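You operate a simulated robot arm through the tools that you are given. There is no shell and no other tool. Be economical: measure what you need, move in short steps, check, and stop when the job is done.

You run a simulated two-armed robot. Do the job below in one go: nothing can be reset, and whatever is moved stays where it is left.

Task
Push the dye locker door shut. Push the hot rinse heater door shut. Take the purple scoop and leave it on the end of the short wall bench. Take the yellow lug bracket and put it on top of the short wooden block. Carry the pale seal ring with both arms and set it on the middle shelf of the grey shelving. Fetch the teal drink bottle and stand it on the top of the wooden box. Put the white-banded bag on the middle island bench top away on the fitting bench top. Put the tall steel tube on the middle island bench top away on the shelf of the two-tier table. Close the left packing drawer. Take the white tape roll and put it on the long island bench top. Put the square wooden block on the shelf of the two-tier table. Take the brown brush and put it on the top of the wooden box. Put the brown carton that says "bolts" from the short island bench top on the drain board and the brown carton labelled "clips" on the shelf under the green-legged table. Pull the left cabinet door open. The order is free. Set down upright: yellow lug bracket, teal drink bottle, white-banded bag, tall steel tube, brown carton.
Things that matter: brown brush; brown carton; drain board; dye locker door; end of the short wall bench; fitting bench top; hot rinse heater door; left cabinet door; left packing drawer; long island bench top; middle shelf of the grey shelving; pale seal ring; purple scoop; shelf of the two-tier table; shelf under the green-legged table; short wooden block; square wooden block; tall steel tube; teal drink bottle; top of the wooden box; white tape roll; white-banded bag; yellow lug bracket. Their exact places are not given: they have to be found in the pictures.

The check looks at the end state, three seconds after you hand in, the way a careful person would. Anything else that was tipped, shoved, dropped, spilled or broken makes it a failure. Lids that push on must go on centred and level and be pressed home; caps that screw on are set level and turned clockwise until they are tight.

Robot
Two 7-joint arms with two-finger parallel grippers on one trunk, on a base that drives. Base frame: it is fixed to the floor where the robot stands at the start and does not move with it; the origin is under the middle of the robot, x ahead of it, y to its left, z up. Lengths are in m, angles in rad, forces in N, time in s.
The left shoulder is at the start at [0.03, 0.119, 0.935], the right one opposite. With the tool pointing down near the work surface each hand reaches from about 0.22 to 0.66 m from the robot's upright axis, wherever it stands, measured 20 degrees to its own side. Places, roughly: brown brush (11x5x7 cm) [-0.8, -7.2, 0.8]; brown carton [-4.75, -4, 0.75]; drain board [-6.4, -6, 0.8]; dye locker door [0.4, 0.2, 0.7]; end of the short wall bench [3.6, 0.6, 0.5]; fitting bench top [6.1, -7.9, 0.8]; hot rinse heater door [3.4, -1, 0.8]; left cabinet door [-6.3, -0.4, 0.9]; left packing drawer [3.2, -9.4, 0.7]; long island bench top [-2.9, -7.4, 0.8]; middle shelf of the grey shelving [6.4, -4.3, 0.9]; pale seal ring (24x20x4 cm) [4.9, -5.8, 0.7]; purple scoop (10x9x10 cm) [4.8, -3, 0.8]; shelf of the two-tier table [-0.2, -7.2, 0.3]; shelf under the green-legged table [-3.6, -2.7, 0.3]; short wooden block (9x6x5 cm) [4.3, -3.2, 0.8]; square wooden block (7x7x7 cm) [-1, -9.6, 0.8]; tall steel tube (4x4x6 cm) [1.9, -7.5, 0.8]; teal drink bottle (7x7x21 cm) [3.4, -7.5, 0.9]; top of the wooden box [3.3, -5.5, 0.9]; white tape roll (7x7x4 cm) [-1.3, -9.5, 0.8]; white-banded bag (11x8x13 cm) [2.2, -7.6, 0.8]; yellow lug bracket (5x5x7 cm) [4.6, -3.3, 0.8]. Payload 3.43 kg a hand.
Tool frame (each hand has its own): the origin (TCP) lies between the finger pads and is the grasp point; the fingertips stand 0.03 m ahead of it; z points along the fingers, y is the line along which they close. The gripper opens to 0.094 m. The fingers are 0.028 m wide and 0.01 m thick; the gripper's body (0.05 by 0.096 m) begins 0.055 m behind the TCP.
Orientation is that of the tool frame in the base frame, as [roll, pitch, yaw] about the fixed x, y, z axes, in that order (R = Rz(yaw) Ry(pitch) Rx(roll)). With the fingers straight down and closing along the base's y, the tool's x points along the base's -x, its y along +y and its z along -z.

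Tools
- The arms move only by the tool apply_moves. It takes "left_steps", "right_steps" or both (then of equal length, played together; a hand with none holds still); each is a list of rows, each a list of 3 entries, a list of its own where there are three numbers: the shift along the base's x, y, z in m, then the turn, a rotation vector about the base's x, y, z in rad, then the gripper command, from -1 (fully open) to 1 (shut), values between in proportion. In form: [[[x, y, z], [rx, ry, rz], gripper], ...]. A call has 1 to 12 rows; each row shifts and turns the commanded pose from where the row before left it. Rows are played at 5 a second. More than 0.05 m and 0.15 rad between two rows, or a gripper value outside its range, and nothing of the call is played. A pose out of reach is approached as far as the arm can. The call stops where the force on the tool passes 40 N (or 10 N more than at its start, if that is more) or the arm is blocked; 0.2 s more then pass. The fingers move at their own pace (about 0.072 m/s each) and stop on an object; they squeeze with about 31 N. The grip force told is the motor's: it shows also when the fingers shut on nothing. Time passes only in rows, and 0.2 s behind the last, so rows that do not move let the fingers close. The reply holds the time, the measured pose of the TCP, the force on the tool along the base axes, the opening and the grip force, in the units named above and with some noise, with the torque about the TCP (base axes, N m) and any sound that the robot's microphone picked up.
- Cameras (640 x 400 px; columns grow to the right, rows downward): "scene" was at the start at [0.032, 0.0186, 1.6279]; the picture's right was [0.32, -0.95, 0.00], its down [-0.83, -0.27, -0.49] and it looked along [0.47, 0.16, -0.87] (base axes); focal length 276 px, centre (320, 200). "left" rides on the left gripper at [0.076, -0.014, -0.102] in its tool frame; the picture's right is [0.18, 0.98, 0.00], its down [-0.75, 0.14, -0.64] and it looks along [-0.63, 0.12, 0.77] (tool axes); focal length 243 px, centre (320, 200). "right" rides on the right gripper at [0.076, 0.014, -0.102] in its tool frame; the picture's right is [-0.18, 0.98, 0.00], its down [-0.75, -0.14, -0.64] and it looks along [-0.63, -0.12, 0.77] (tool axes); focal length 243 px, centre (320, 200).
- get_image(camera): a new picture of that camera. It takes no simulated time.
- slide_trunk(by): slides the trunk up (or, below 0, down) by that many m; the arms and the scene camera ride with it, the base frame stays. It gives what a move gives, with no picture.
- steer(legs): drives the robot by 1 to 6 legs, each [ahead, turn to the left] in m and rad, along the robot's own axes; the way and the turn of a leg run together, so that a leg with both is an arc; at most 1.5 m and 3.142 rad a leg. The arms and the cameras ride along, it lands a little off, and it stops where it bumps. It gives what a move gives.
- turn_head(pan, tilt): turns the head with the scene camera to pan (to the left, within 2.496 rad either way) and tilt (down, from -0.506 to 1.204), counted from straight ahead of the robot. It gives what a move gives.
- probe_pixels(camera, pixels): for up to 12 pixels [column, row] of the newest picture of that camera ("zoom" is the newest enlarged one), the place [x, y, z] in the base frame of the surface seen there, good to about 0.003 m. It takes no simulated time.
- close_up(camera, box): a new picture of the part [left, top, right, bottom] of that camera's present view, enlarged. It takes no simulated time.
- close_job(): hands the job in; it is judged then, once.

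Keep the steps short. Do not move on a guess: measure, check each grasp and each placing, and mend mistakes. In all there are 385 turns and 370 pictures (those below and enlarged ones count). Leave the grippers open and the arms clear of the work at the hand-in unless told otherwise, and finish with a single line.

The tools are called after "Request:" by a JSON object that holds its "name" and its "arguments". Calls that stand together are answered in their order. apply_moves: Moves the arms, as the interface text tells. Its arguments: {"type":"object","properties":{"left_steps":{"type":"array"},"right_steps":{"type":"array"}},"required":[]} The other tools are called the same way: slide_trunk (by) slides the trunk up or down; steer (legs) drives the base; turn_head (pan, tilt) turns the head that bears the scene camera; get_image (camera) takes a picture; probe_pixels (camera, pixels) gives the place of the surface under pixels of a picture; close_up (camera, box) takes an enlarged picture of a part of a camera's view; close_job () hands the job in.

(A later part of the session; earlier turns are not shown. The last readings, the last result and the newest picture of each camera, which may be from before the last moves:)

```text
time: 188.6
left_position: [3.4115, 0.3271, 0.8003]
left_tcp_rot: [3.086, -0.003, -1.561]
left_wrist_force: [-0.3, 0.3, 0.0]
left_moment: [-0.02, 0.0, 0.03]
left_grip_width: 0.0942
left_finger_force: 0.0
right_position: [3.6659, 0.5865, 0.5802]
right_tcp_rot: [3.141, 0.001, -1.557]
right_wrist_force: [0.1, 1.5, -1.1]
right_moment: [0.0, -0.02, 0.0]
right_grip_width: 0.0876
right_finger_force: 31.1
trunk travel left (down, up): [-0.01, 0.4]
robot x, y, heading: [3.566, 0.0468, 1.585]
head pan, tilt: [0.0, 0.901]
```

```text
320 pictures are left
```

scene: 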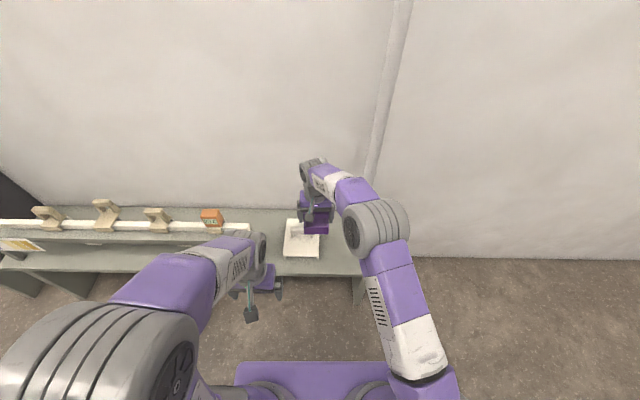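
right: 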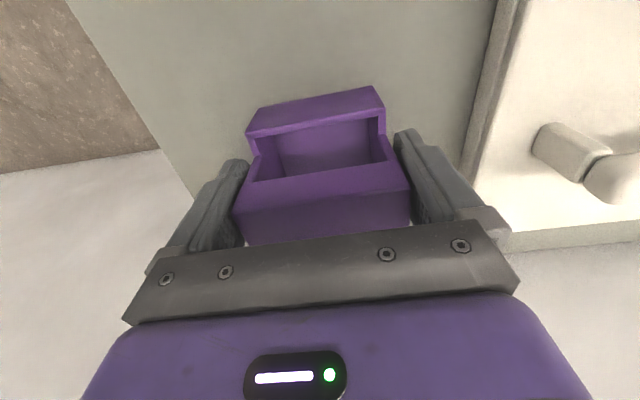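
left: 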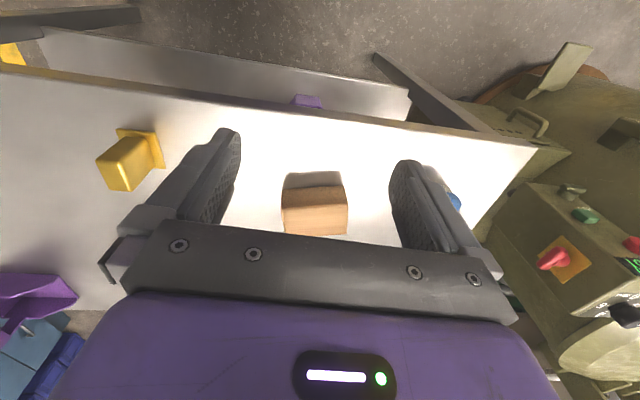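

Nearly down. I lower in 3 mm steps until contact.

Request:
{"name": "apply_moves", "arguments": {"right_steps": [[[0, 0, -0.003], [0, 0, 0], 1], [[0, 0, -0.003], [0, 0, 0], 1]]}}

```text
time: 189.2
left_position: [3.4112, 0.3266, 0.8017]
left_tcp_rot: [3.087, -0.006, -1.56]
left_wrist_force: [-0.5, 0.2, 0.0]
left_moment: [0.03, -0.01, -0.02]
left_grip_width: 0.0942
left_finger_force: 0.0
right_position: [3.6652, 0.5861, 0.5784]
right_tcp_rot: [3.14, 0.006, -1.557]
right_wrist_force: [0.7, -5.1, 25.2]
right_moment: [0.15, -0.02, -0.01]
right_grip_width: 0.0879
right_finger_force: 31.2
trunk travel left (down, up): [-0.01, 0.4]
robot x, y, heading: [3.5658, 0.0462, 1.588]
head pan, tilt: [0.0, 0.901]
```

Contact (25 N). I open, rise, and check.

Request:
{"name": "apply_moves", "arguments": {"right_steps": [[[0, 0, 0.003], [0, 0, 0], -1], [[0, 0, 0], [0, 0, 0], -1], [[0, 0, 0.04], [0, 0, 0], -1], [[0, 0, 0.045], [0, 0, 0], -1], [[0, -0.03, 0.03], [0, 0, 0], -1], [[0, -0.04, 0.02], [0, 0, 0], -1], [[0, -0.04, 0.02], [0, 0, 0], -1], [[0.02, -0.04, 0.02], [0, 0, 0], -1]]}}

Request:
{"name": "slide_trunk", "arguments": {"by": 0.19}}

Request:
{"name": "get_image", "arguments": {"camera": "scene"}}

```text
time: 190.9
left_position: [3.412, 0.3282, 0.8006]
left_tcp_rot: [3.086, -0.004, -1.562]
left_wrist_force: [-0.1, -0.7, -0.7]
left_moment: [0.03, 0.02, 0.0]
left_grip_width: 0.0941
left_finger_force: 0.1
right_position: [3.6878, 0.4356, 0.7545]
right_tcp_rot: [3.14, 0.001, -1.555]
right_wrist_force: [-0.6, 0.4, 0.4]
right_moment: [0.02, 0.0, -0.03]
right_grip_width: 0.094
right_finger_force: 0.0
trunk travel left (down, up): [-0.01, 0.4]
robot x, y, heading: [3.563, 0.0499, 1.584]
head pan, tilt: [0.0, 0.901]
```

```text
time: 193.0
left_position: [3.4116, 0.3276, 0.9913]
left_tcp_rot: [3.085, -0.007, -1.562]
left_wrist_force: [0.2, 1.1, 0.1]
left_moment: [-0.01, -0.03, -0.04]
left_grip_width: 0.094
left_finger_force: 0.0
right_position: [3.6874, 0.4359, 0.9432]
right_tcp_rot: [3.142, 0.001, -1.556]
right_wrist_force: [-0.1, 0.3, -0.4]
right_moment: [0.01, -0.03, 0.0]
right_grip_width: 0.0943
right_finger_force: 0.1
trunk travel left (down, up): [-0.2, 0.21]
robot x, y, heading: [3.566, 0.0513, 1.587]
head pan, tilt: [0.0, 0.901]
```

```text
319 pictures are left
```

scene: 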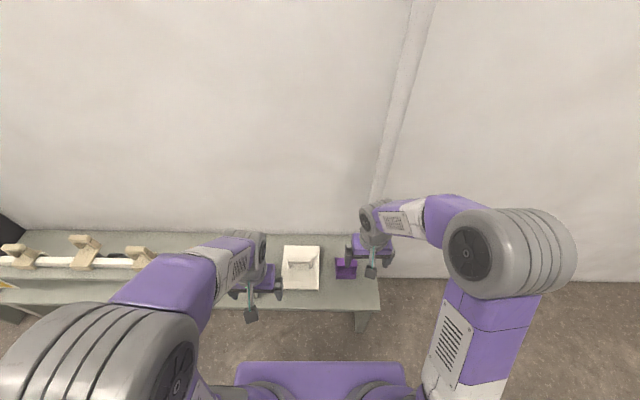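

The scoop stands on the bench end. Next the pale ring: back off and drive down the aisle to about y=-4.6.

Request:
{"name": "steer", "arguments": {"legs": [[-0.2, 0], [0, -1.58], [1.45, 0], [0.4, 0], [0, -1.571]]}}

Request:
{"name": "steer", "arguments": {"legs": [[1.5, 0], [1.5, 0], [1.4, 0]]}}

Request:
{"name": "turn_head", "arguments": {"pan": -0.3, "tilt": 0.7}}

Request:
{"name": "get_image", "arguments": {"camera": "scene"}}

Request:
{"name": "turn_head", "arguments": {"pan": 1.5, "tilt": 0.5}}

Request:
{"name": "get_image", "arguments": {"camera": "scene"}}

```text
time: 211.2
left_position: [5.5653, -0.4132, 0.9906]
left_tcp_rot: [3.087, -0.006, 1.575]
left_wrist_force: [0.2, -0.5, -0.1]
left_moment: [0.02, 0.0, 0.01]
left_grip_width: 0.0938
left_finger_force: 0.0
right_position: [5.2899, -0.5202, 0.9424]
right_tcp_rot: [3.141, 0.0, 1.581]
right_wrist_force: [0.2, -1.0, 0.1]
right_moment: [-0.04, -0.05, 0.0]
right_grip_width: 0.0941
right_finger_force: 0.0
trunk travel left (down, up): [-0.2, 0.21]
robot x, y, heading: [5.4149, -0.1315, -1.563]
head pan, tilt: [0.0, 0.901]
```

```text
time: 232.2
left_position: [5.577, -4.8146, 0.9902]
left_tcp_rot: [3.086, -0.006, 1.556]
left_wrist_force: [0.4, 0.2, 0.1]
left_moment: [-0.02, 0.0, -0.03]
left_grip_width: 0.094
left_finger_force: 0.1
right_position: [5.2979, -4.9172, 0.942]
right_tcp_rot: [3.141, 0.001, 1.56]
right_wrist_force: [0.0, -0.5, -0.2]
right_moment: [-0.01, -0.01, 0.01]
right_grip_width: 0.0937
right_finger_force: 0.0
trunk travel left (down, up): [-0.2, 0.21]
robot x, y, heading: [5.4288, -4.5301, -1.576]
head pan, tilt: [0.0, 0.901]
```

```text
time: 233.0
left_position: [5.5768, -4.8151, 0.9905]
left_tcp_rot: [3.086, -0.004, 1.557]
left_wrist_force: [-1.1, -0.2, 0.1]
left_moment: [-0.02, -0.02, 0.01]
left_grip_width: 0.0938
left_finger_force: 0.0
right_position: [5.2977, -4.9163, 0.9426]
right_tcp_rot: [3.141, -0.001, 1.562]
right_wrist_force: [-0.3, -0.8, 0.4]
right_moment: [0.02, 0.0, 0.0]
right_grip_width: 0.094
right_finger_force: 0.1
trunk travel left (down, up): [-0.2, 0.21]
robot x, y, heading: [5.4333, -4.5331, -1.579]
head pan, tilt: [-0.3, 0.7]
```

```text
318 pictures are left
```

scene: 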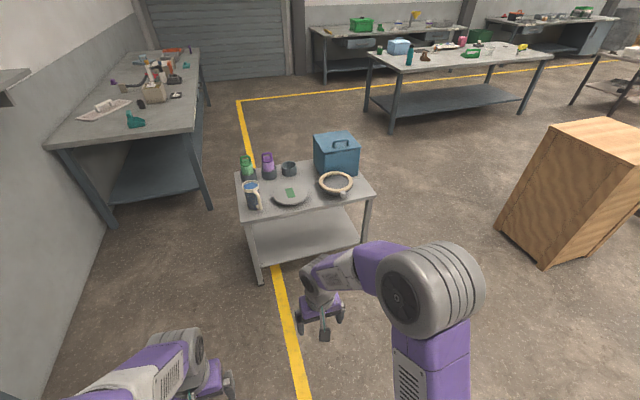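

```text
time: 234.8
left_position: [5.5771, -4.815, 0.9895]
left_tcp_rot: [3.085, -0.005, 1.556]
left_wrist_force: [-0.1, 0.2, -0.1]
left_moment: [0.02, 0.01, 0.0]
left_grip_width: 0.094
left_finger_force: 0.0
right_position: [5.2973, -4.9167, 0.9442]
right_tcp_rot: [3.14, 0.001, 1.56]
right_wrist_force: [-0.2, -0.3, -0.3]
right_moment: [0.0, 0.02, 0.02]
right_grip_width: 0.0939
right_finger_force: 0.0
trunk travel left (down, up): [-0.2, 0.21]
robot x, y, heading: [5.4282, -4.5327, -1.583]
head pan, tilt: [1.499, 0.499]
```

```text
317 pictures are left
```

scene: 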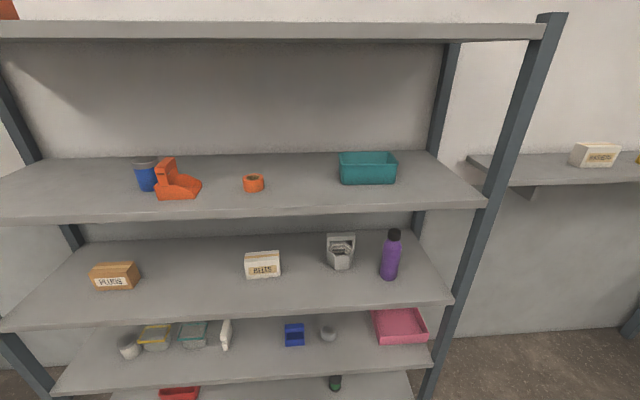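

The shelf at picture row ~290 should be the middle one (z≈0.9). I measure it and its free places, and the ring on the small table.

Request:
{"name": "probe_pixels", "arguments": {"camera": "scene", "pixels": [[20, 320], [200, 315], [430, 295], [180, 280], [115, 285], [262, 275], [180, 243], [300, 290], [200, 215], [90, 255], [420, 240], [340, 265]]}}

Request:
{"name": "turn_head", "arguments": {"pan": -0.3, "tilt": 0.7}}

Request:
{"name": "close_up", "arguments": {"camera": "scene", "box": [220, 120, 390, 290]}}

Request:
{"name": "probe_pixels", "arguments": {"camera": "zoom", "pixels": [[90, 215], [105, 295], [540, 230], [490, 160], [420, 135], [400, 160], [480, 155], [360, 155], [440, 180], [250, 250], [225, 360]]}}

```text
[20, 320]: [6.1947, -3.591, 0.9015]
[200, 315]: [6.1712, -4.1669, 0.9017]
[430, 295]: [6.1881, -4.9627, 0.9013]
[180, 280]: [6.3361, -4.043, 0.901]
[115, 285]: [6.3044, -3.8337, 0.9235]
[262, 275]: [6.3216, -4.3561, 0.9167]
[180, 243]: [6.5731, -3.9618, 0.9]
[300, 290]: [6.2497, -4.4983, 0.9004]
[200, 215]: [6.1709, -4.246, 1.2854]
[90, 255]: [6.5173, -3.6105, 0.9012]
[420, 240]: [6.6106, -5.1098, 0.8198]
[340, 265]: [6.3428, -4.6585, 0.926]
```

```text
time: 236.6
left_position: [5.5756, -4.8158, 0.9908]
left_tcp_rot: [3.085, -0.004, 1.557]
left_wrist_force: [1.0, -0.2, 0.3]
left_moment: [0.02, -0.02, -0.01]
left_grip_width: 0.0942
left_finger_force: 0.1
right_position: [5.2999, -4.9166, 0.9427]
right_tcp_rot: [-3.142, -0.001, 1.56]
right_wrist_force: [0.7, 0.4, -0.6]
right_moment: [-0.01, -0.02, -0.01]
right_grip_width: 0.0941
right_finger_force: 0.1
trunk travel left (down, up): [-0.2, 0.21]
robot x, y, heading: [5.4315, -4.5295, -1.576]
head pan, tilt: [-0.3, 0.7]
```

```text
2.35 times, centred on (305, 205) of scene
```

zoom: 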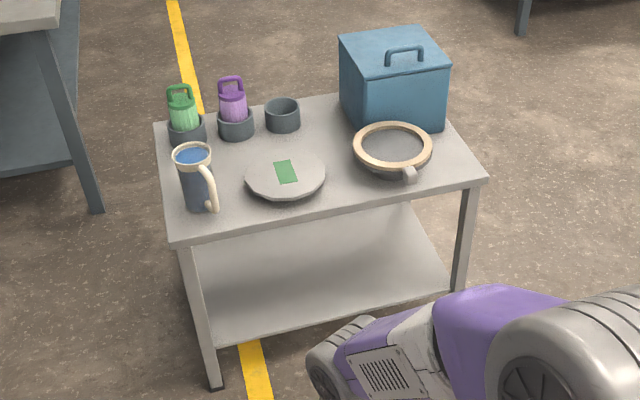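

```text
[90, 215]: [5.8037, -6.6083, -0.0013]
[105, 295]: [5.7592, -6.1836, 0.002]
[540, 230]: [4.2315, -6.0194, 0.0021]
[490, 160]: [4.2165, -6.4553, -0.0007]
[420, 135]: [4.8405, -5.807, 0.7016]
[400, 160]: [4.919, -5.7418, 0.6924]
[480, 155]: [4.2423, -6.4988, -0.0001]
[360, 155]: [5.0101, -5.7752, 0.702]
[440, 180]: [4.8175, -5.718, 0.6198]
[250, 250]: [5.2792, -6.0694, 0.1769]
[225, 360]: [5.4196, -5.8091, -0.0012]
```

Free place on the middle shelf: y −3.95…−4.3, x 6.17–6.57, z 0.90. The ring lies at about (4.92,-5.78,0.70). I drive before the small table, facing −y.

Request:
{"name": "steer", "arguments": {"legs": [[0, -1.567], [0.52, 0], [0, 1.571], [0.55, 0]]}}

Request:
{"name": "turn_head", "arguments": {"pan": 0, "tilt": 1.0}}

Request:
{"name": "get_image", "arguments": {"camera": "scene"}}

```text
time: 250.0
left_position: [5.0535, -5.3626, 0.9899]
left_tcp_rot: [3.085, -0.006, 1.562]
left_wrist_force: [-0.4, 0.4, 0.4]
left_moment: [0.04, 0.0, 0.01]
left_grip_width: 0.0938
left_finger_force: 0.0
right_position: [4.7759, -5.4651, 0.9424]
right_tcp_rot: [-3.141, -0.001, 1.565]
right_wrist_force: [0.2, -1.1, -0.2]
right_moment: [-0.03, -0.04, 0.01]
right_grip_width: 0.094
right_finger_force: 0.1
trunk travel left (down, up): [-0.2, 0.21]
robot x, y, heading: [4.9052, -5.0738, -1.573]
head pan, tilt: [-0.3, 0.7]
```

```text
time: 250.8
left_position: [5.0531, -5.3618, 0.9912]
left_tcp_rot: [3.084, -0.006, 1.561]
left_wrist_force: [0.6, -0.4, 0.5]
left_moment: [-0.01, -0.01, -0.01]
left_grip_width: 0.094
left_finger_force: 0.1
right_position: [4.7748, -5.4648, 0.9428]
right_tcp_rot: [3.139, 0.0, 1.565]
right_wrist_force: [0.3, -0.2, 0.7]
right_moment: [0.02, 0.04, -0.05]
right_grip_width: 0.0942
right_finger_force: 0.0
trunk travel left (down, up): [-0.2, 0.21]
robot x, y, heading: [4.9064, -5.079, -1.574]
head pan, tilt: [0.0, 1.0]
```

```text
315 pictures are left
```

scene: 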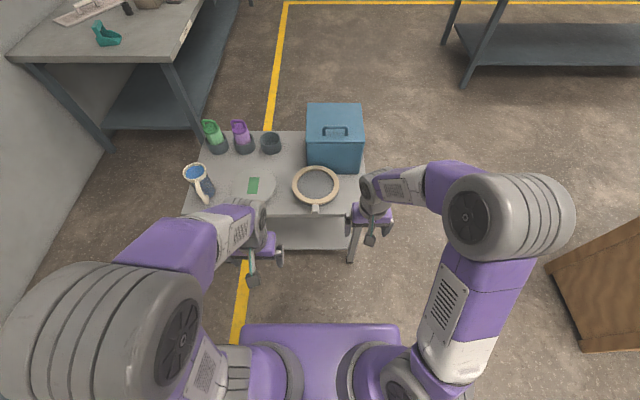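

Request:
{"name": "close_up", "arguments": {"camera": "scene", "box": [270, 140, 370, 230]}}

Request:
{"name": "probe_pixels", "arguments": {"camera": "zoom", "pixels": [[152, 190], [175, 190], [430, 200], [405, 200], [290, 118], [290, 135], [290, 265], [290, 290], [288, 330], [130, 330], [120, 260], [290, 200]]}}

```text
4.44 times, centred on (320, 185) of scene
```

zoom: 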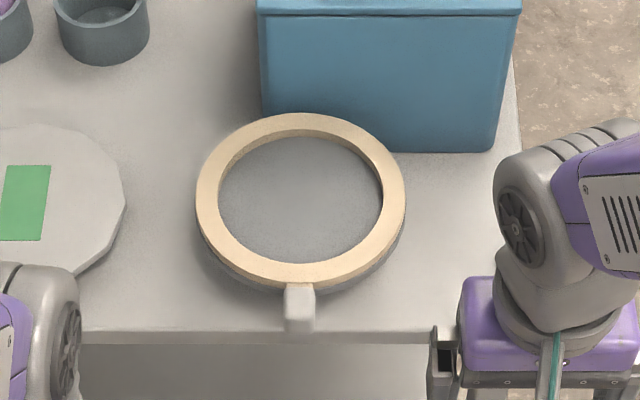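

```text
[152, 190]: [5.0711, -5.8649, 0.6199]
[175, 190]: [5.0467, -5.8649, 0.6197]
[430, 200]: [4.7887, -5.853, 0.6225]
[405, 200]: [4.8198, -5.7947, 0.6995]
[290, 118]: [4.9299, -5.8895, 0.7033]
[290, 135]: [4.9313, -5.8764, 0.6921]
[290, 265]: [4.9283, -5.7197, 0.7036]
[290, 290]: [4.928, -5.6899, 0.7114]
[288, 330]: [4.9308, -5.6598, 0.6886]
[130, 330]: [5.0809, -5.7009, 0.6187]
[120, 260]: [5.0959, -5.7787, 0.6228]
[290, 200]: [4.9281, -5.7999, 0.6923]
```

The ring's top is at z 0.703, its tab points to me; something grey is below and inside. I look at it through the hand cameras.

Request:
{"name": "get_image", "arguments": {"camera": "right"}}

Request:
{"name": "get_image", "arguments": {"camera": "left"}}

```text
313 pictures are left
```

right: 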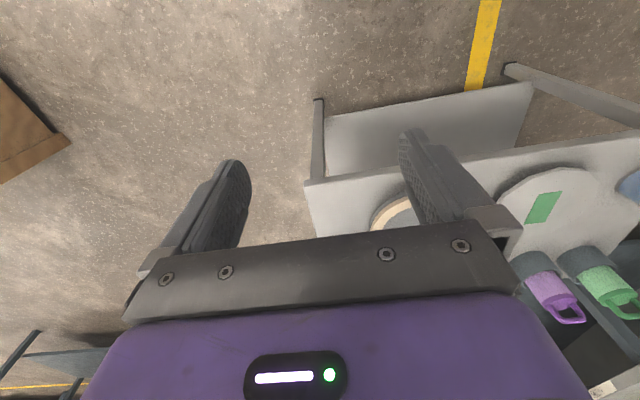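

```text
312 pictures are left
```

left: 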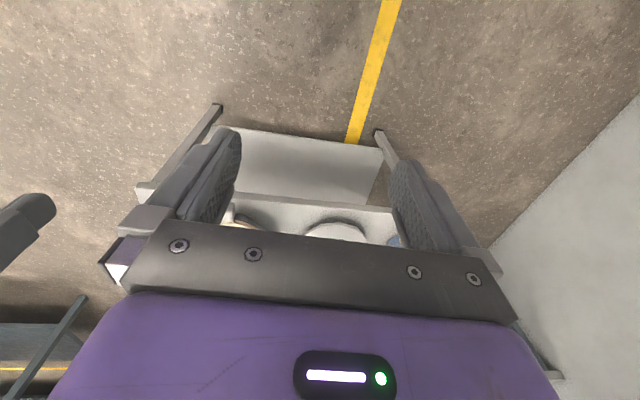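

I measure the ring's outline more exactly and the blue box behind.

Request:
{"name": "probe_pixels", "arguments": {"camera": "zoom", "pixels": [[200, 200], [215, 200], [402, 190], [388, 195], [203, 240], [205, 255], [240, 285], [290, 285], [300, 310], [390, 130], [390, 20], [330, 285]]}}

Request:
{"name": "apply_moves", "arguments": {"left_steps": [[[0.0, -0.045, -0.02], [0, 0, 0], -1], [[0.0, -0.045, -0.02], [0, 0, 0], -1], [[0, -0.045, -0.02], [0, 0, 0], -1], [[0, -0.045, -0.02], [0, 0, 0], -1]], "right_steps": [[[0, -0.04, -0.02], [0, 0, 0], -1], [[0, -0.04, -0.02], [0, 0, 0], -1], [[0, -0.04, 0], [0, 0, 0], -1], [[0, 0, 0], [0, 0, 0], -1]]}}

Request:
{"name": "get_image", "arguments": {"camera": "right"}}

Request:
{"name": "get_image", "arguments": {"camera": "left"}}

```text
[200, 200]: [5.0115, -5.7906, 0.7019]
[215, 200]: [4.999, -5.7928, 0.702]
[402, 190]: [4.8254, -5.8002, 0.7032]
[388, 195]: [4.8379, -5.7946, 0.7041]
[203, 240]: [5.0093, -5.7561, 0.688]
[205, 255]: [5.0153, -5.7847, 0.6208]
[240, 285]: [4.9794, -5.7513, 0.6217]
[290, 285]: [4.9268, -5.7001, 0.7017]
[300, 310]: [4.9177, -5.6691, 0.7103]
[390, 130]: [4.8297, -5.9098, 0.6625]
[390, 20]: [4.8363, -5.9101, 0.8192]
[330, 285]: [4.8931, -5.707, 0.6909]
```

```text
time: 251.8
left_position: [5.0545, -5.5428, 0.9102]
left_tcp_rot: [3.085, -0.005, 1.562]
left_wrist_force: [-1.4, -0.4, 0.4]
left_moment: [-0.01, 0.0, 0.01]
left_grip_width: 0.0937
left_finger_force: 0.1
right_position: [4.7765, -5.5852, 0.902]
right_tcp_rot: [-3.142, 0.0, 1.568]
right_wrist_force: [0.0, -0.8, -0.2]
right_moment: [0.0, -0.01, -0.01]
right_grip_width: 0.0938
right_finger_force: 0.0
trunk travel left (down, up): [-0.2, 0.21]
robot x, y, heading: [4.9035, -5.0781, -1.576]
head pan, tilt: [0.0, 1.0]
```

```text
311 pictures are left
```

right: 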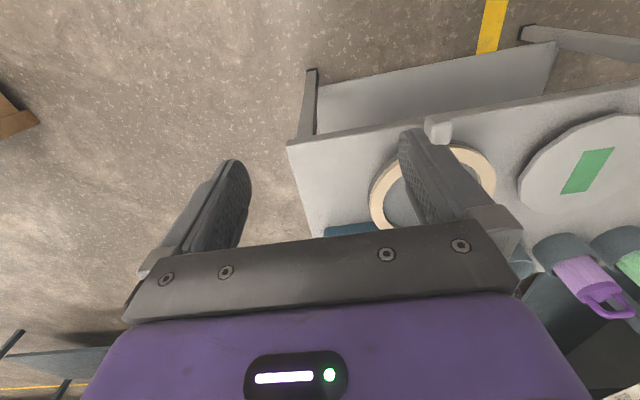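

```text
310 pictures are left
```

left: 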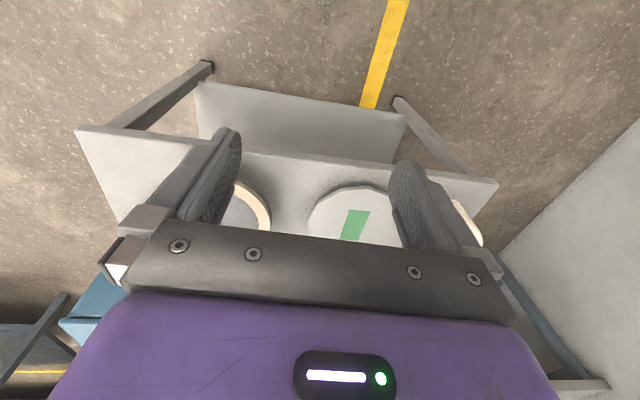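

I enlarge the ring in the right hand's picture to understand what is under it.

Request:
{"name": "close_up", "arguments": {"camera": "right", "box": [360, 100, 520, 240]}}

Request:
{"name": "close_up", "arguments": {"camera": "left", "box": [220, 160, 300, 240]}}

```text
2.86 times, centred on (440, 170) of right
```

zoom: 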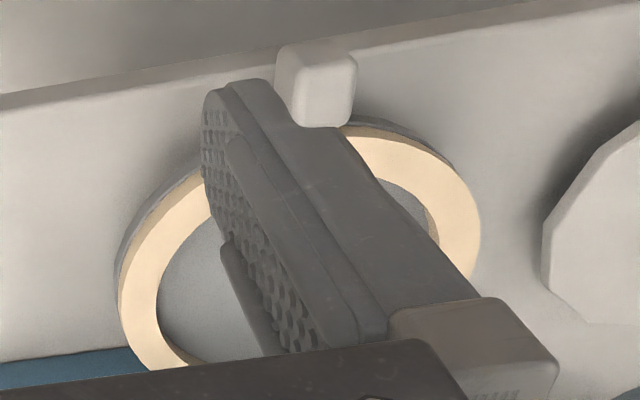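

```text
5.00 times, centred on (260, 200) of left
```

zoom: 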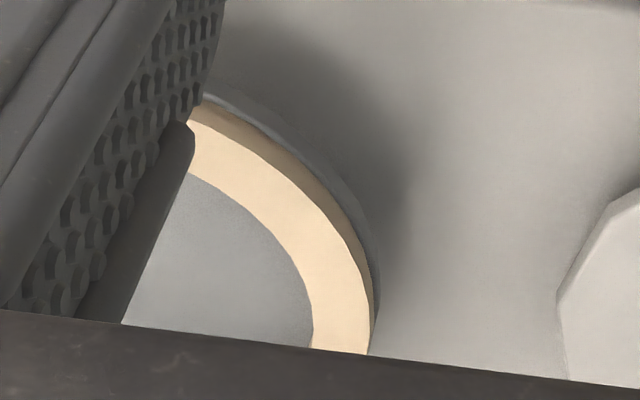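

The thing is a flat disc with the pale ring on top and a tab (part of it). Centre ≈(4.919,-5.795), ring band 2 cm wide, top 0.703. It is 0.72 m off, so I drive 0.14 m closer first.

Request:
{"name": "steer", "arguments": {"legs": [[0.14, 0]]}}

Request:
{"name": "close_up", "arguments": {"camera": "scene", "box": [240, 140, 400, 260]}}

```text
time: 253.2
left_position: [5.053, -5.6817, 0.9088]
left_tcp_rot: [3.084, -0.008, 1.561]
left_wrist_force: [0.1, -0.3, -1.5]
left_moment: [0.03, 0.05, 0.0]
left_grip_width: 0.0937
left_finger_force: 0.0
right_position: [4.7752, -5.7251, 0.9036]
right_tcp_rot: [-3.14, -0.003, 1.567]
right_wrist_force: [0.3, 0.4, 0.2]
right_moment: [0.0, -0.02, 0.01]
right_grip_width: 0.0939
right_finger_force: 0.1
trunk travel left (down, up): [-0.2, 0.21]
robot x, y, heading: [4.9038, -5.2147, -1.575]
head pan, tilt: [0.0, 1.0]
```

```text
3.33 times, centred on (320, 200) of scene
```

zoom: 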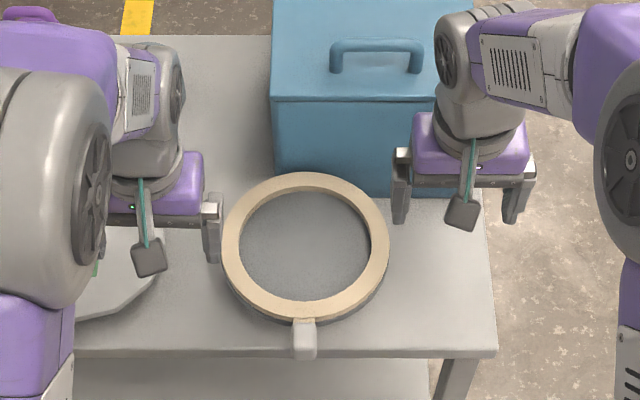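

I re-measure the band on both sides.

Request:
{"name": "probe_pixels", "arguments": {"camera": "zoom", "pixels": [[226, 245], [239, 245], [372, 240], [386, 240], [305, 180], [305, 310], [305, 330], [305, 352]]}}

Request:
{"name": "apply_moves", "arguments": {"left_steps": [[[-0.01, -0.03, -0.03], [0, 0.056, 0], -0.1], [[-0.015, -0.03, -0.03], [0, 0, 0], -0.1], [[-0.015, -0.03, -0.03], [0, 0, 0], -0.1], [[-0.01, -0.023, -0.03], [0, 0, 0], -0.1]], "right_steps": [[[0.015, -0.018, -0.03], [0, 0, 0], -0.1], [[0.015, -0.018, -0.03], [0, 0, 0], -0.1], [[0.015, -0.018, -0.03], [0, 0, 0], -0.1], [[0.014, -0.016, -0.025], [0, 0, 0], -0.1]]}}

Request:
{"name": "get_image", "arguments": {"camera": "right"}}

Request:
{"name": "get_image", "arguments": {"camera": "left"}}

```text
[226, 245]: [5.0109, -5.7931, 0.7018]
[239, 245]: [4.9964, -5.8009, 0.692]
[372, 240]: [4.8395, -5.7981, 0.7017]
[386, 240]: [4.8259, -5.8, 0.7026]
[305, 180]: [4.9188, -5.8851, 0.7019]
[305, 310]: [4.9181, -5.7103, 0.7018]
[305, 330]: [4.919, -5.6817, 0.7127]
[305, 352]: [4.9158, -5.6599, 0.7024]
```

```text
time: 254.2
left_position: [5.0036, -5.7949, 0.7902]
left_tcp_rot: [3.141, -0.005, 1.562]
left_wrist_force: [0.4, 0.5, 0.2]
left_moment: [-0.01, -0.01, 0.0]
left_grip_width: 0.0517
left_finger_force: 0.0
right_position: [4.8336, -5.7949, 0.7882]
right_tcp_rot: [-3.141, -0.003, 1.567]
right_wrist_force: [0.5, -0.8, -0.2]
right_moment: [0.0, 0.0, -0.02]
right_grip_width: 0.0517
right_finger_force: 0.1
trunk travel left (down, up): [-0.2, 0.21]
robot x, y, heading: [4.9019, -5.215, -1.571]
head pan, tilt: [0.0, 1.0]
```

```text
306 pictures are left
```

right: 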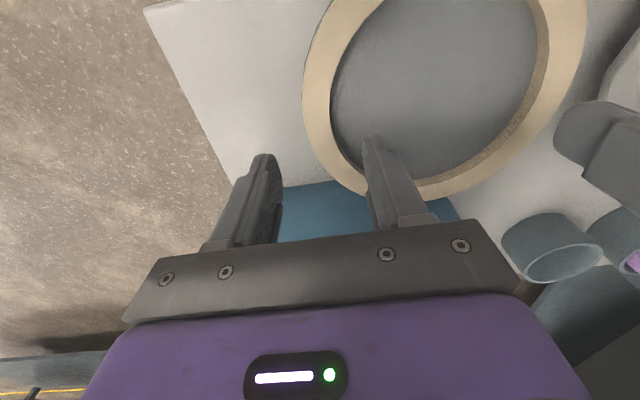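

```text
305 pictures are left
```

left: 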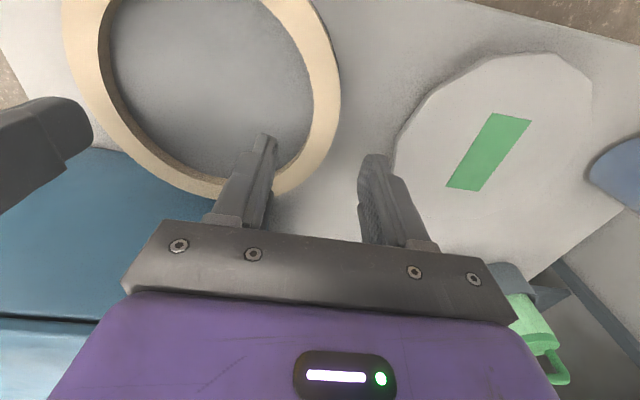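

Both hands are above the band. I lower to z≈0.725 with care and look.

Request:
{"name": "apply_moves", "arguments": {"left_steps": [[[0, -0.001, -0.03], [0, 0, 0], -0.1], [[0, 0, -0.02], [0, 0, 0], -0.1], [[0, 0, -0.014], [0, 0, 0], -0.1]], "right_steps": [[[0, -0.001, -0.03], [0, 0, 0], -0.1], [[0, 0, -0.02], [0, 0, 0], -0.1], [[0, 0, -0.012], [0, 0, 0], -0.1]]}}

Request:
{"name": "get_image", "arguments": {"camera": "right"}}

Request:
{"name": "get_image", "arguments": {"camera": "left"}}

```text
time: 255.0
left_position: [5.0036, -5.796, 0.726]
left_tcp_rot: [3.141, -0.005, 1.559]
left_wrist_force: [0.0, 0.1, 0.1]
left_moment: [0.0, -0.03, -0.03]
left_grip_width: 0.0518
left_finger_force: 0.0
right_position: [4.8347, -5.7949, 0.7269]
right_tcp_rot: [3.142, 0.0, 1.567]
right_wrist_force: [0.5, -1.4, -0.7]
right_moment: [-0.04, 0.02, 0.01]
right_grip_width: 0.0518
right_finger_force: 0.0
trunk travel left (down, up): [-0.2, 0.21]
robot x, y, heading: [4.903, -5.2157, -1.573]
head pan, tilt: [0.0, 1.0]
```

```text
304 pictures are left
```

right: 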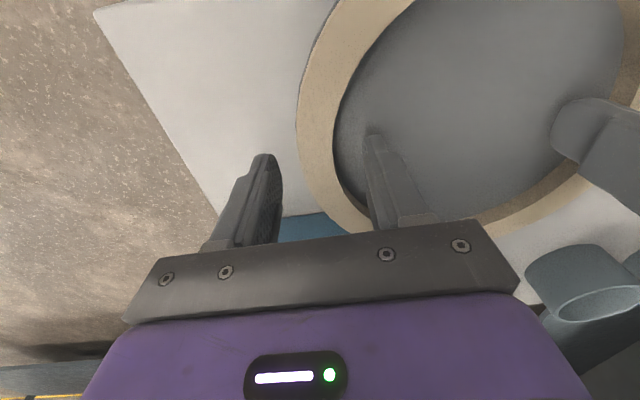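

```text
303 pictures are left
```

left: 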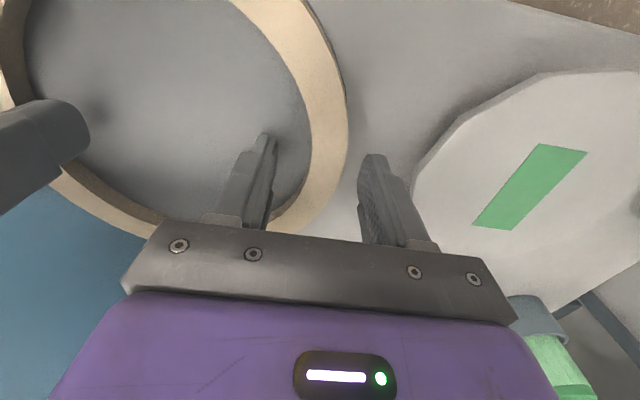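

Both hands straddle the band. I lower 2 mm more, close both together, then lift together 5 cm.

Request:
{"name": "apply_moves", "arguments": {"left_steps": [[[0, 0, -0.002], [0, 0, 0], 0.3], [[0, 0, 0], [0, 0, 0], 1], [[0, 0, 0], [0, 0, 0], 1], [[0, 0, 0], [0, 0, 0], 1], [[0, 0, 0.01], [0, 0, 0], 1], [[0, 0, 0.015], [0, 0, 0], 1]], "right_steps": [[[0, 0, -0.003], [0, 0, 0], 0.3], [[0, 0, 0], [0, 0, 0], 1], [[0, 0, 0], [0, 0, 0], 1], [[0, 0, 0], [0, 0, 0], 1], [[0, 0, 0.01], [0, 0, 0], 1], [[0, 0, 0.015], [0, 0, 0], 1]]}}

Request:
{"name": "close_up", "arguments": {"camera": "scene", "box": [240, 140, 400, 260]}}

```text
time: 256.4
left_position: [5.0078, -5.7945, 0.7492]
left_tcp_rot: [3.137, -0.005, 1.563]
left_wrist_force: [24.2, -0.2, -1.0]
left_moment: [-0.18, -0.68, 0.53]
left_grip_width: 0.019
left_finger_force: 31.4
right_position: [4.8311, -5.7947, 0.7489]
right_tcp_rot: [-3.136, -0.002, 1.565]
right_wrist_force: [-23.5, 0.9, 0.3]
right_moment: [0.15, 0.55, -0.38]
right_grip_width: 0.0185
right_finger_force: 31.0
trunk travel left (down, up): [-0.2, 0.21]
robot x, y, heading: [4.9069, -5.2172, -1.573]
head pan, tilt: [0.0, 1.0]
```

```text
3.33 times, centred on (320, 200) of scene
```

zoom: 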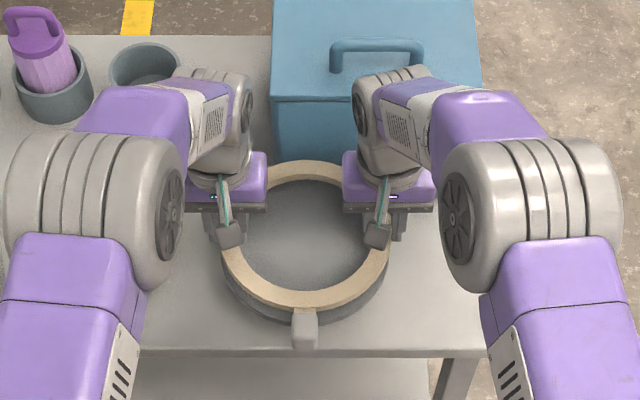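

The ring with its tab rises; the ring presses the hands apart (24 N), so I widen by 4 mm each and lift more.

Request:
{"name": "apply_moves", "arguments": {"left_steps": [[[0.004, 0, 0.0], [0, 0, 0], 1], [[0, 0, 0.02], [0, 0, 0], 1], [[0, 0, 0.03], [0, 0, 0], 1], [[0, 0, 0.03], [0, 0, 0], 1]], "right_steps": [[[-0.0035, 0, 0.0], [0, 0, 0], 1], [[0, 0, 0.02], [0, 0, 0], 1], [[0, 0, 0.03], [0, 0, 0], 1], [[0, 0, 0.03], [0, 0, 0], 1]]}}

Request:
{"name": "close_up", "arguments": {"camera": "scene", "box": [240, 140, 400, 260]}}

Request:
{"name": "get_image", "arguments": {"camera": "left"}}

```text
time: 257.4
left_position: [5.008, -5.795, 0.8299]
left_tcp_rot: [3.141, -0.004, 1.561]
left_wrist_force: [11.0, -0.6, -1.5]
left_moment: [-0.04, -0.41, 0.59]
left_grip_width: 0.0186
left_finger_force: 31.1
right_position: [4.8313, -5.7936, 0.8302]
right_tcp_rot: [-3.141, -0.001, 1.567]
right_wrist_force: [-11.2, 0.1, 0.0]
right_moment: [0.01, 0.26, -0.54]
right_grip_width: 0.0182
right_finger_force: 31.5
trunk travel left (down, up): [-0.2, 0.21]
robot x, y, heading: [4.9033, -5.2168, -1.577]
head pan, tilt: [0.0, 1.0]
```

```text
3.33 times, centred on (320, 200) of scene
```

zoom: 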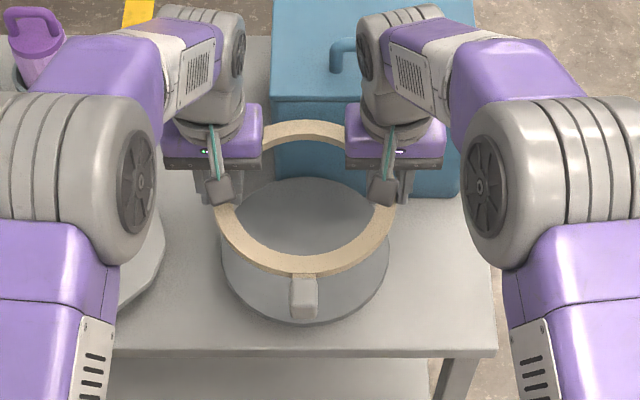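

```text
300 pictures are left
```

left: 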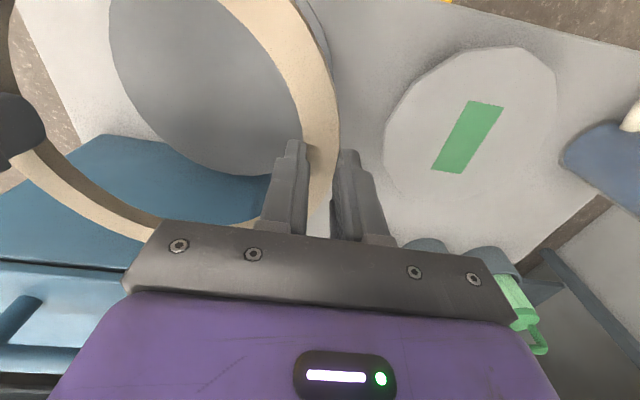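

The ring is free with its tab; the grey stand stays on the table. I pull it nearer and higher, then back off and drive in front of the shelving.

Request:
{"name": "apply_moves", "arguments": {"left_steps": [[[0, 0.02, 0.03], [0, 0, 0], 1], [[0, 0.03, 0.03], [0, 0, 0], 1], [[0, 0.03, 0.03], [0, 0, 0], 1], [[0, 0.03, 0.02], [0, 0, 0], 1]], "right_steps": [[[0, 0.02, 0.03], [0, 0, 0], 1], [[0, 0.03, 0.03], [0, 0, 0], 1], [[0, 0.03, 0.03], [0, 0, 0], 1], [[0, 0.03, 0.02], [0, 0, 0], 1]]}}

Request:
{"name": "get_image", "arguments": {"camera": "scene"}}

```text
time: 258.4
left_position: [5.007, -5.6832, 0.9408]
left_tcp_rot: [-3.141, -0.004, 1.561]
left_wrist_force: [7.4, -0.3, -1.8]
left_moment: [-0.17, -0.42, 0.65]
left_grip_width: 0.0188
left_finger_force: 30.7
right_position: [4.8306, -5.6825, 0.94]
right_tcp_rot: [3.141, -0.001, 1.568]
right_wrist_force: [-7.8, 0.6, 0.9]
right_moment: [0.12, 0.12, -0.46]
right_grip_width: 0.0183
right_finger_force: 31.1
trunk travel left (down, up): [-0.2, 0.21]
robot x, y, heading: [4.9112, -5.2191, -1.576]
head pan, tilt: [0.0, 1.0]
```

```text
299 pictures are left
```

scene: 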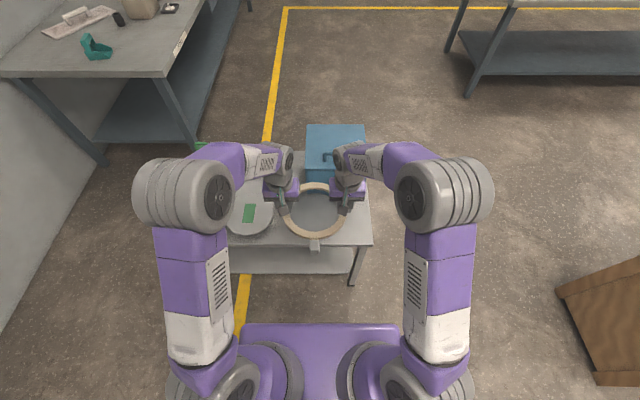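

Both hold well. Now the drive: back, turn round, up to y≈-4.09, turn to face the shelving.

Request:
{"name": "steer", "arguments": {"legs": [[-0.35, 0], [0, 3.14], [0.76, 0], [0, -1.571]]}}

Request:
{"name": "turn_head", "arguments": {"pan": 0, "tilt": 0.5}}

Request:
{"name": "get_image", "arguments": {"camera": "scene"}}

```text
time: 275.5
left_position: [5.3758, -4.0026, 0.9412]
left_tcp_rot: [-3.14, -0.006, 3.133]
left_wrist_force: [0.3, -2.1, -1.0]
left_moment: [0.11, 0.01, 0.65]
left_grip_width: 0.0189
left_finger_force: 31.4
right_position: [5.3766, -4.1796, 0.9394]
right_tcp_rot: [-3.141, 0.0, 3.138]
right_wrist_force: [-0.9, 0.3, 1.0]
right_moment: [0.06, -0.06, -0.68]
right_grip_width: 0.0182
right_finger_force: 31.2
trunk travel left (down, up): [-0.2, 0.21]
robot x, y, heading: [4.9115, -4.1054, -0.003]
head pan, tilt: [0.0, 1.0]
```

```text
time: 276.5
left_position: [5.3775, -4.0016, 0.941]
left_tcp_rot: [3.141, -0.008, 3.131]
left_wrist_force: [0.3, -0.6, -1.1]
left_moment: [0.07, 0.02, 0.66]
left_grip_width: 0.0189
left_finger_force: 30.9
right_position: [5.3784, -4.1781, 0.9407]
right_tcp_rot: [3.142, 0.0, 3.136]
right_wrist_force: [-0.1, 1.7, 1.0]
right_moment: [0.04, -0.03, -0.62]
right_grip_width: 0.0185
right_finger_force: 30.7
trunk travel left (down, up): [-0.2, 0.21]
robot x, y, heading: [4.9084, -4.1043, -0.008]
head pan, tilt: [0.0, 0.499]
```

```text
298 pictures are left
```

scene: 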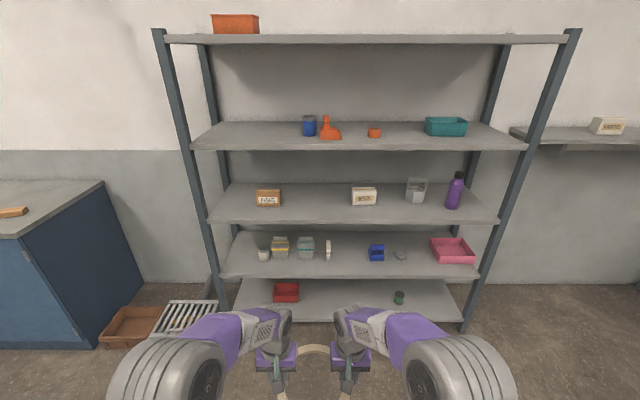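

Now the trunk down and the arms up, so that the forearms come under the upper shelf (z 1.285).

Request:
{"name": "slide_trunk", "arguments": {"by": -0.19}}

Request:
{"name": "apply_moves", "arguments": {"left_steps": [[[0.015, 0, 0.045], [0, 0, 0], 1], [[0.015, 0, 0.045], [0, 0, 0], 1], [[0.015, 0, 0.045], [0, 0, 0], 1], [[0.015, 0, 0.045], [0, 0, 0], 1], [[0.015, 0, 0.045], [0, 0, 0], 1], [[0.015, 0, 0.04], [0, 0, 0], 1]], "right_steps": [[[0.015, 0, 0.045], [0, 0, 0], 1], [[0.015, 0, 0.045], [0, 0, 0], 1], [[0.015, 0, 0.045], [0, 0, 0], 1], [[0.015, 0, 0.045], [0, 0, 0], 1], [[0.015, 0, 0.045], [0, 0, 0], 1], [[0.015, 0, 0.04], [0, 0, 0], 1]]}}

Request:
{"name": "turn_head", "arguments": {"pan": 0, "tilt": 0.4}}

Request:
{"name": "get_image", "arguments": {"camera": "scene"}}

```text
time: 278.5
left_position: [5.3753, -4.0022, 0.7512]
left_tcp_rot: [3.141, -0.006, 3.132]
left_wrist_force: [-0.2, -0.5, -0.7]
left_moment: [0.13, 0.05, 0.63]
left_grip_width: 0.0189
left_finger_force: 31.0
right_position: [5.3758, -4.1774, 0.7492]
right_tcp_rot: [-3.141, 0.0, 3.138]
right_wrist_force: [-0.5, 0.8, 0.2]
right_moment: [0.0, 0.0, -0.61]
right_grip_width: 0.0184
right_finger_force: 31.5
trunk travel left (down, up): [-0.01, 0.4]
robot x, y, heading: [4.9112, -4.1049, -0.004]
head pan, tilt: [0.0, 0.499]
```

```text
time: 279.9
left_position: [5.4656, -4.0037, 1.0117]
left_tcp_rot: [3.139, -0.012, 3.135]
left_wrist_force: [-0.3, 7.9, -2.6]
left_moment: [0.48, 0.11, 0.48]
left_grip_width: 0.0187
left_finger_force: 30.9
right_position: [5.4636, -4.1784, 1.0029]
right_tcp_rot: [3.141, -0.004, 3.137]
right_wrist_force: [-0.1, -8.4, 3.0]
right_moment: [0.11, -0.15, -0.51]
right_grip_width: 0.0185
right_finger_force: 30.9
right hand out of reach, approached as far as the arm can: row 6
trunk travel left (down, up): [-0.01, 0.4]
robot x, y, heading: [4.9082, -4.1036, -0.0]
head pan, tilt: [0.0, 0.499]
```

```text
time: 280.6
left_position: [5.4641, -4.003, 1.0128]
left_tcp_rot: [3.14, -0.008, 3.133]
left_wrist_force: [0.1, 12.6, -2.8]
left_moment: [0.59, -0.02, 0.51]
left_grip_width: 0.0185
left_finger_force: 30.6
right_position: [5.4628, -4.1788, 1.0026]
right_tcp_rot: [-3.141, 0.0, 3.136]
right_wrist_force: [-0.2, -13.9, 1.9]
right_moment: [-0.14, 0.02, -0.52]
right_grip_width: 0.0187
right_finger_force: 31.4
trunk travel left (down, up): [-0.01, 0.4]
robot x, y, heading: [4.9084, -4.1063, -0.0]
head pan, tilt: [0.0, 0.4]
```

```text
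297 pictures are left
```

scene: 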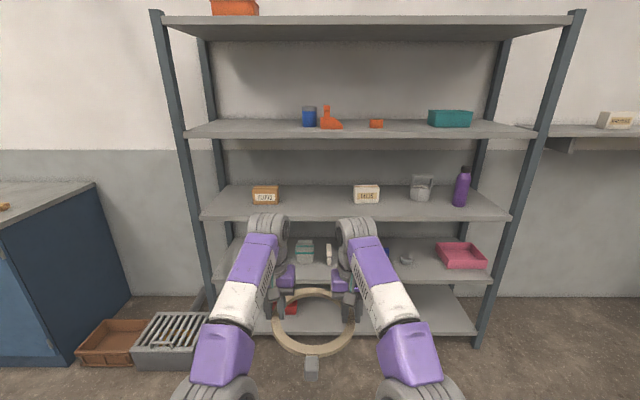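

The right arm hit its limit, leaving the ring 1 cm askew. I raise the trunk 8 cm and lower the arms by as much, levelling.

Request:
{"name": "slide_trunk", "arguments": {"by": 0.08}}

Request:
{"name": "apply_moves", "arguments": {"left_steps": [[[0.0, 0.001, -0.03], [0, 0, 0], 1], [[0.0, 0, -0.03], [0, 0, 0], 1]], "right_steps": [[[0.0, -0.001, -0.025], [0, 0, 0], 1], [[0.0, 0, -0.025], [0, 0, 0], 1]]}}

```text
time: 281.8
left_position: [5.4655, -4.0024, 1.0948]
left_tcp_rot: [3.142, -0.004, 3.136]
left_wrist_force: [0.4, 17.4, -0.8]
left_moment: [0.6, 0.0, 0.47]
left_grip_width: 0.0182
left_finger_force: 31.0
right_position: [5.4631, -4.1779, 1.083]
right_tcp_rot: [-3.14, -0.001, 3.134]
right_wrist_force: [0.0, -16.2, 0.5]
right_moment: [-0.28, -0.04, -0.49]
right_grip_width: 0.0186
right_finger_force: 31.1
trunk travel left (down, up): [-0.09, 0.32]
robot x, y, heading: [4.9094, -4.1047, -0.008]
head pan, tilt: [0.0, 0.4]
```

```text
time: 282.4
left_position: [5.4645, -4.0028, 1.0341]
left_tcp_rot: [3.14, -0.006, 3.133]
left_wrist_force: [-0.4, 12.0, 0.1]
left_moment: [0.31, 0.24, 0.45]
left_grip_width: 0.0185
left_finger_force: 31.1
right_position: [5.4636, -4.179, 1.0332]
right_tcp_rot: [3.14, 0.0, 3.138]
right_wrist_force: [-0.8, -12.1, -1.3]
right_moment: [-0.42, -0.27, -0.51]
right_grip_width: 0.0182
right_finger_force: 31.0
trunk travel left (down, up): [-0.09, 0.32]
robot x, y, heading: [4.9124, -4.1065, -0.0]
head pan, tilt: [0.0, 0.4]
```

Level again. I lower to about 0.985 and measure the tops of the wrists against the upper shelf.

Request:
{"name": "apply_moves", "arguments": {"left_steps": [[[0.0, 0.001, -0.025], [0, 0, 0], 1], [[0.0, 0.001, -0.025], [0, 0, 0], 1]], "right_steps": [[[0.0, -0.001, -0.025], [0, 0, 0], 1], [[0.0, -0.001, -0.025], [0, 0, 0], 1]]}}

Request:
{"name": "get_image", "arguments": {"camera": "scene"}}

Request:
{"name": "probe_pixels", "arguments": {"camera": "scene", "pixels": [[265, 235], [360, 235], [340, 128], [340, 137], [340, 215], [270, 205], [367, 205], [250, 290], [310, 365], [320, 292], [230, 340]]}}

```text
time: 283.0
left_position: [5.4644, -4.002, 0.984]
left_tcp_rot: [-3.139, -0.005, 3.13]
left_wrist_force: [-0.3, 0.4, -0.9]
left_moment: [0.25, -0.12, 0.53]
left_grip_width: 0.0185
left_finger_force: 31.3
right_position: [5.4645, -4.1778, 0.9833]
right_tcp_rot: [3.138, -0.001, -3.141]
right_wrist_force: [0.2, -0.2, 0.3]
right_moment: [-0.08, 0.11, -0.54]
right_grip_width: 0.0181
right_finger_force: 31.0
trunk travel left (down, up): [-0.09, 0.32]
robot x, y, heading: [4.9098, -4.1049, -0.005]
head pan, tilt: [0.0, 0.4]
```

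```text
296 pictures are left
```

scene: 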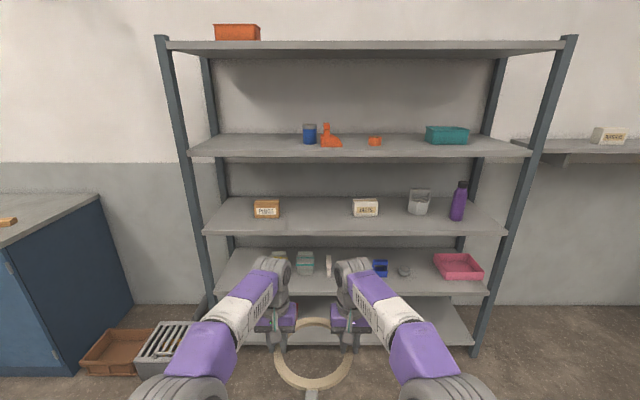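

```text
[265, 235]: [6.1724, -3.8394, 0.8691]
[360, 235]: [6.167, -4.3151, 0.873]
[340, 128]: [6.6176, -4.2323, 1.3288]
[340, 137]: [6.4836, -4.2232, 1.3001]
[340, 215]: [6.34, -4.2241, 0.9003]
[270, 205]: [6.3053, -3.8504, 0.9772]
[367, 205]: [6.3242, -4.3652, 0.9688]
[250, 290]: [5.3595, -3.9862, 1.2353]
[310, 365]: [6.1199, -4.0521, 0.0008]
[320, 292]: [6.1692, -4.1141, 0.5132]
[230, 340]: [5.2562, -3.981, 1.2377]
```

Forearm tops are at z≈1.236, the upper shelf's underside ≈1.265. I lower 1.4 cm more and drive ahead 0.7 m, then check.

Request:
{"name": "apply_moves", "arguments": {"left_steps": [[[0.0, 0, -0.014], [0, 0, 0], 1]], "right_steps": [[[0.0, 0, -0.0135], [0, 0, 0], 1]]}}

Request:
{"name": "steer", "arguments": {"legs": [[0.62, 0]]}}

Request:
{"name": "turn_head", "arguments": {"pan": 0, "tilt": 0.5}}

Request:
{"name": "get_image", "arguments": {"camera": "scene"}}

Request:
{"name": "get_image", "arguments": {"camera": "left"}}

```text
time: 283.4
left_position: [5.4657, -4.0019, 0.9717]
left_tcp_rot: [-3.136, -0.004, 3.13]
left_wrist_force: [0.4, -4.0, 0.6]
left_moment: [-0.21, 0.27, 0.62]
left_grip_width: 0.0182
left_finger_force: 31.1
right_position: [5.463, -4.1783, 0.9699]
right_tcp_rot: [3.138, 0.001, 3.141]
right_wrist_force: [-0.1, 5.6, -2.1]
right_moment: [-0.14, -0.27, -0.56]
right_grip_width: 0.0182
right_finger_force: 31.0
trunk travel left (down, up): [-0.09, 0.32]
robot x, y, heading: [4.9115, -4.1052, 0.001]
head pan, tilt: [0.0, 0.4]
```

```text
time: 286.9
left_position: [6.0899, -4.0051, 0.9711]
left_tcp_rot: [-3.136, -0.006, 3.129]
left_wrist_force: [-0.4, -22.1, -0.4]
left_moment: [-0.52, -0.01, 0.75]
left_grip_width: 0.0182
left_finger_force: 30.9
right_position: [6.0883, -4.1809, 0.9709]
right_tcp_rot: [3.136, -0.001, 3.14]
right_wrist_force: [0.3, 22.8, -1.0]
right_moment: [0.48, -0.01, -0.73]
right_grip_width: 0.0184
right_finger_force: 31.0
trunk travel left (down, up): [-0.09, 0.32]
robot x, y, heading: [5.5331, -4.1093, -0.004]
head pan, tilt: [0.0, 0.4]
```

```text
time: 287.6
left_position: [6.0888, -4.0034, 0.9718]
left_tcp_rot: [-3.135, -0.007, 3.133]
left_wrist_force: [-0.3, -1.1, -0.4]
left_moment: [0.08, -0.02, 0.62]
left_grip_width: 0.0182
left_finger_force: 31.4
right_position: [6.089, -4.1816, 0.971]
right_tcp_rot: [3.136, -0.001, 3.141]
right_wrist_force: [-0.5, 1.3, -0.1]
right_moment: [-0.14, -0.04, -0.62]
right_grip_width: 0.018
right_finger_force: 30.8
trunk travel left (down, up): [-0.09, 0.32]
robot x, y, heading: [5.5346, -4.104, -0.004]
head pan, tilt: [0.0, 0.499]
```

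```text
295 pictures are left
```

scene: 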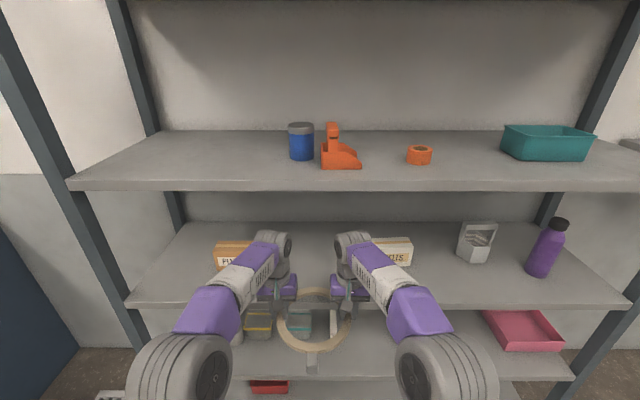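

```text
294 pictures are left
```

left: 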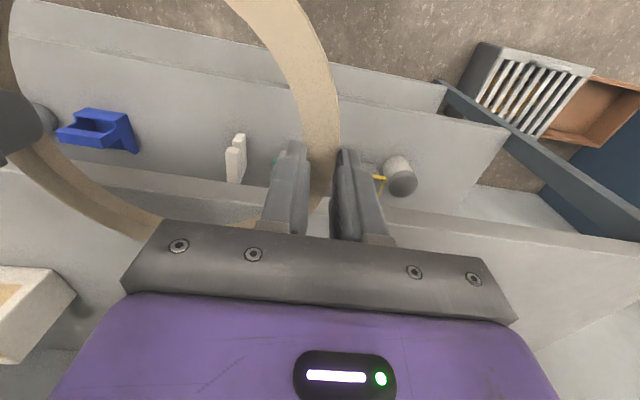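

I check the wrist tops (z) before going further in.

Request:
{"name": "probe_pixels", "arguments": {"camera": "scene", "pixels": [[268, 234], [352, 234], [285, 240], [340, 240], [240, 262], [380, 262], [300, 190], [300, 184], [230, 245], [395, 245], [195, 300]]}}

```text
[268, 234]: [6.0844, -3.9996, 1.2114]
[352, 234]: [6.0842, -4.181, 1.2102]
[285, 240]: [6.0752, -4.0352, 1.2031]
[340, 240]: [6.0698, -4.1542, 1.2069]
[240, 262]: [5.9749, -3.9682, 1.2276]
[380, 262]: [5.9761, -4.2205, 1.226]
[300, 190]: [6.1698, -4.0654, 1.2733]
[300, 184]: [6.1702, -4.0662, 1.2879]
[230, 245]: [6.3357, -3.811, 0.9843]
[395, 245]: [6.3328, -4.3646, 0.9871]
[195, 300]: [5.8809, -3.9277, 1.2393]
```

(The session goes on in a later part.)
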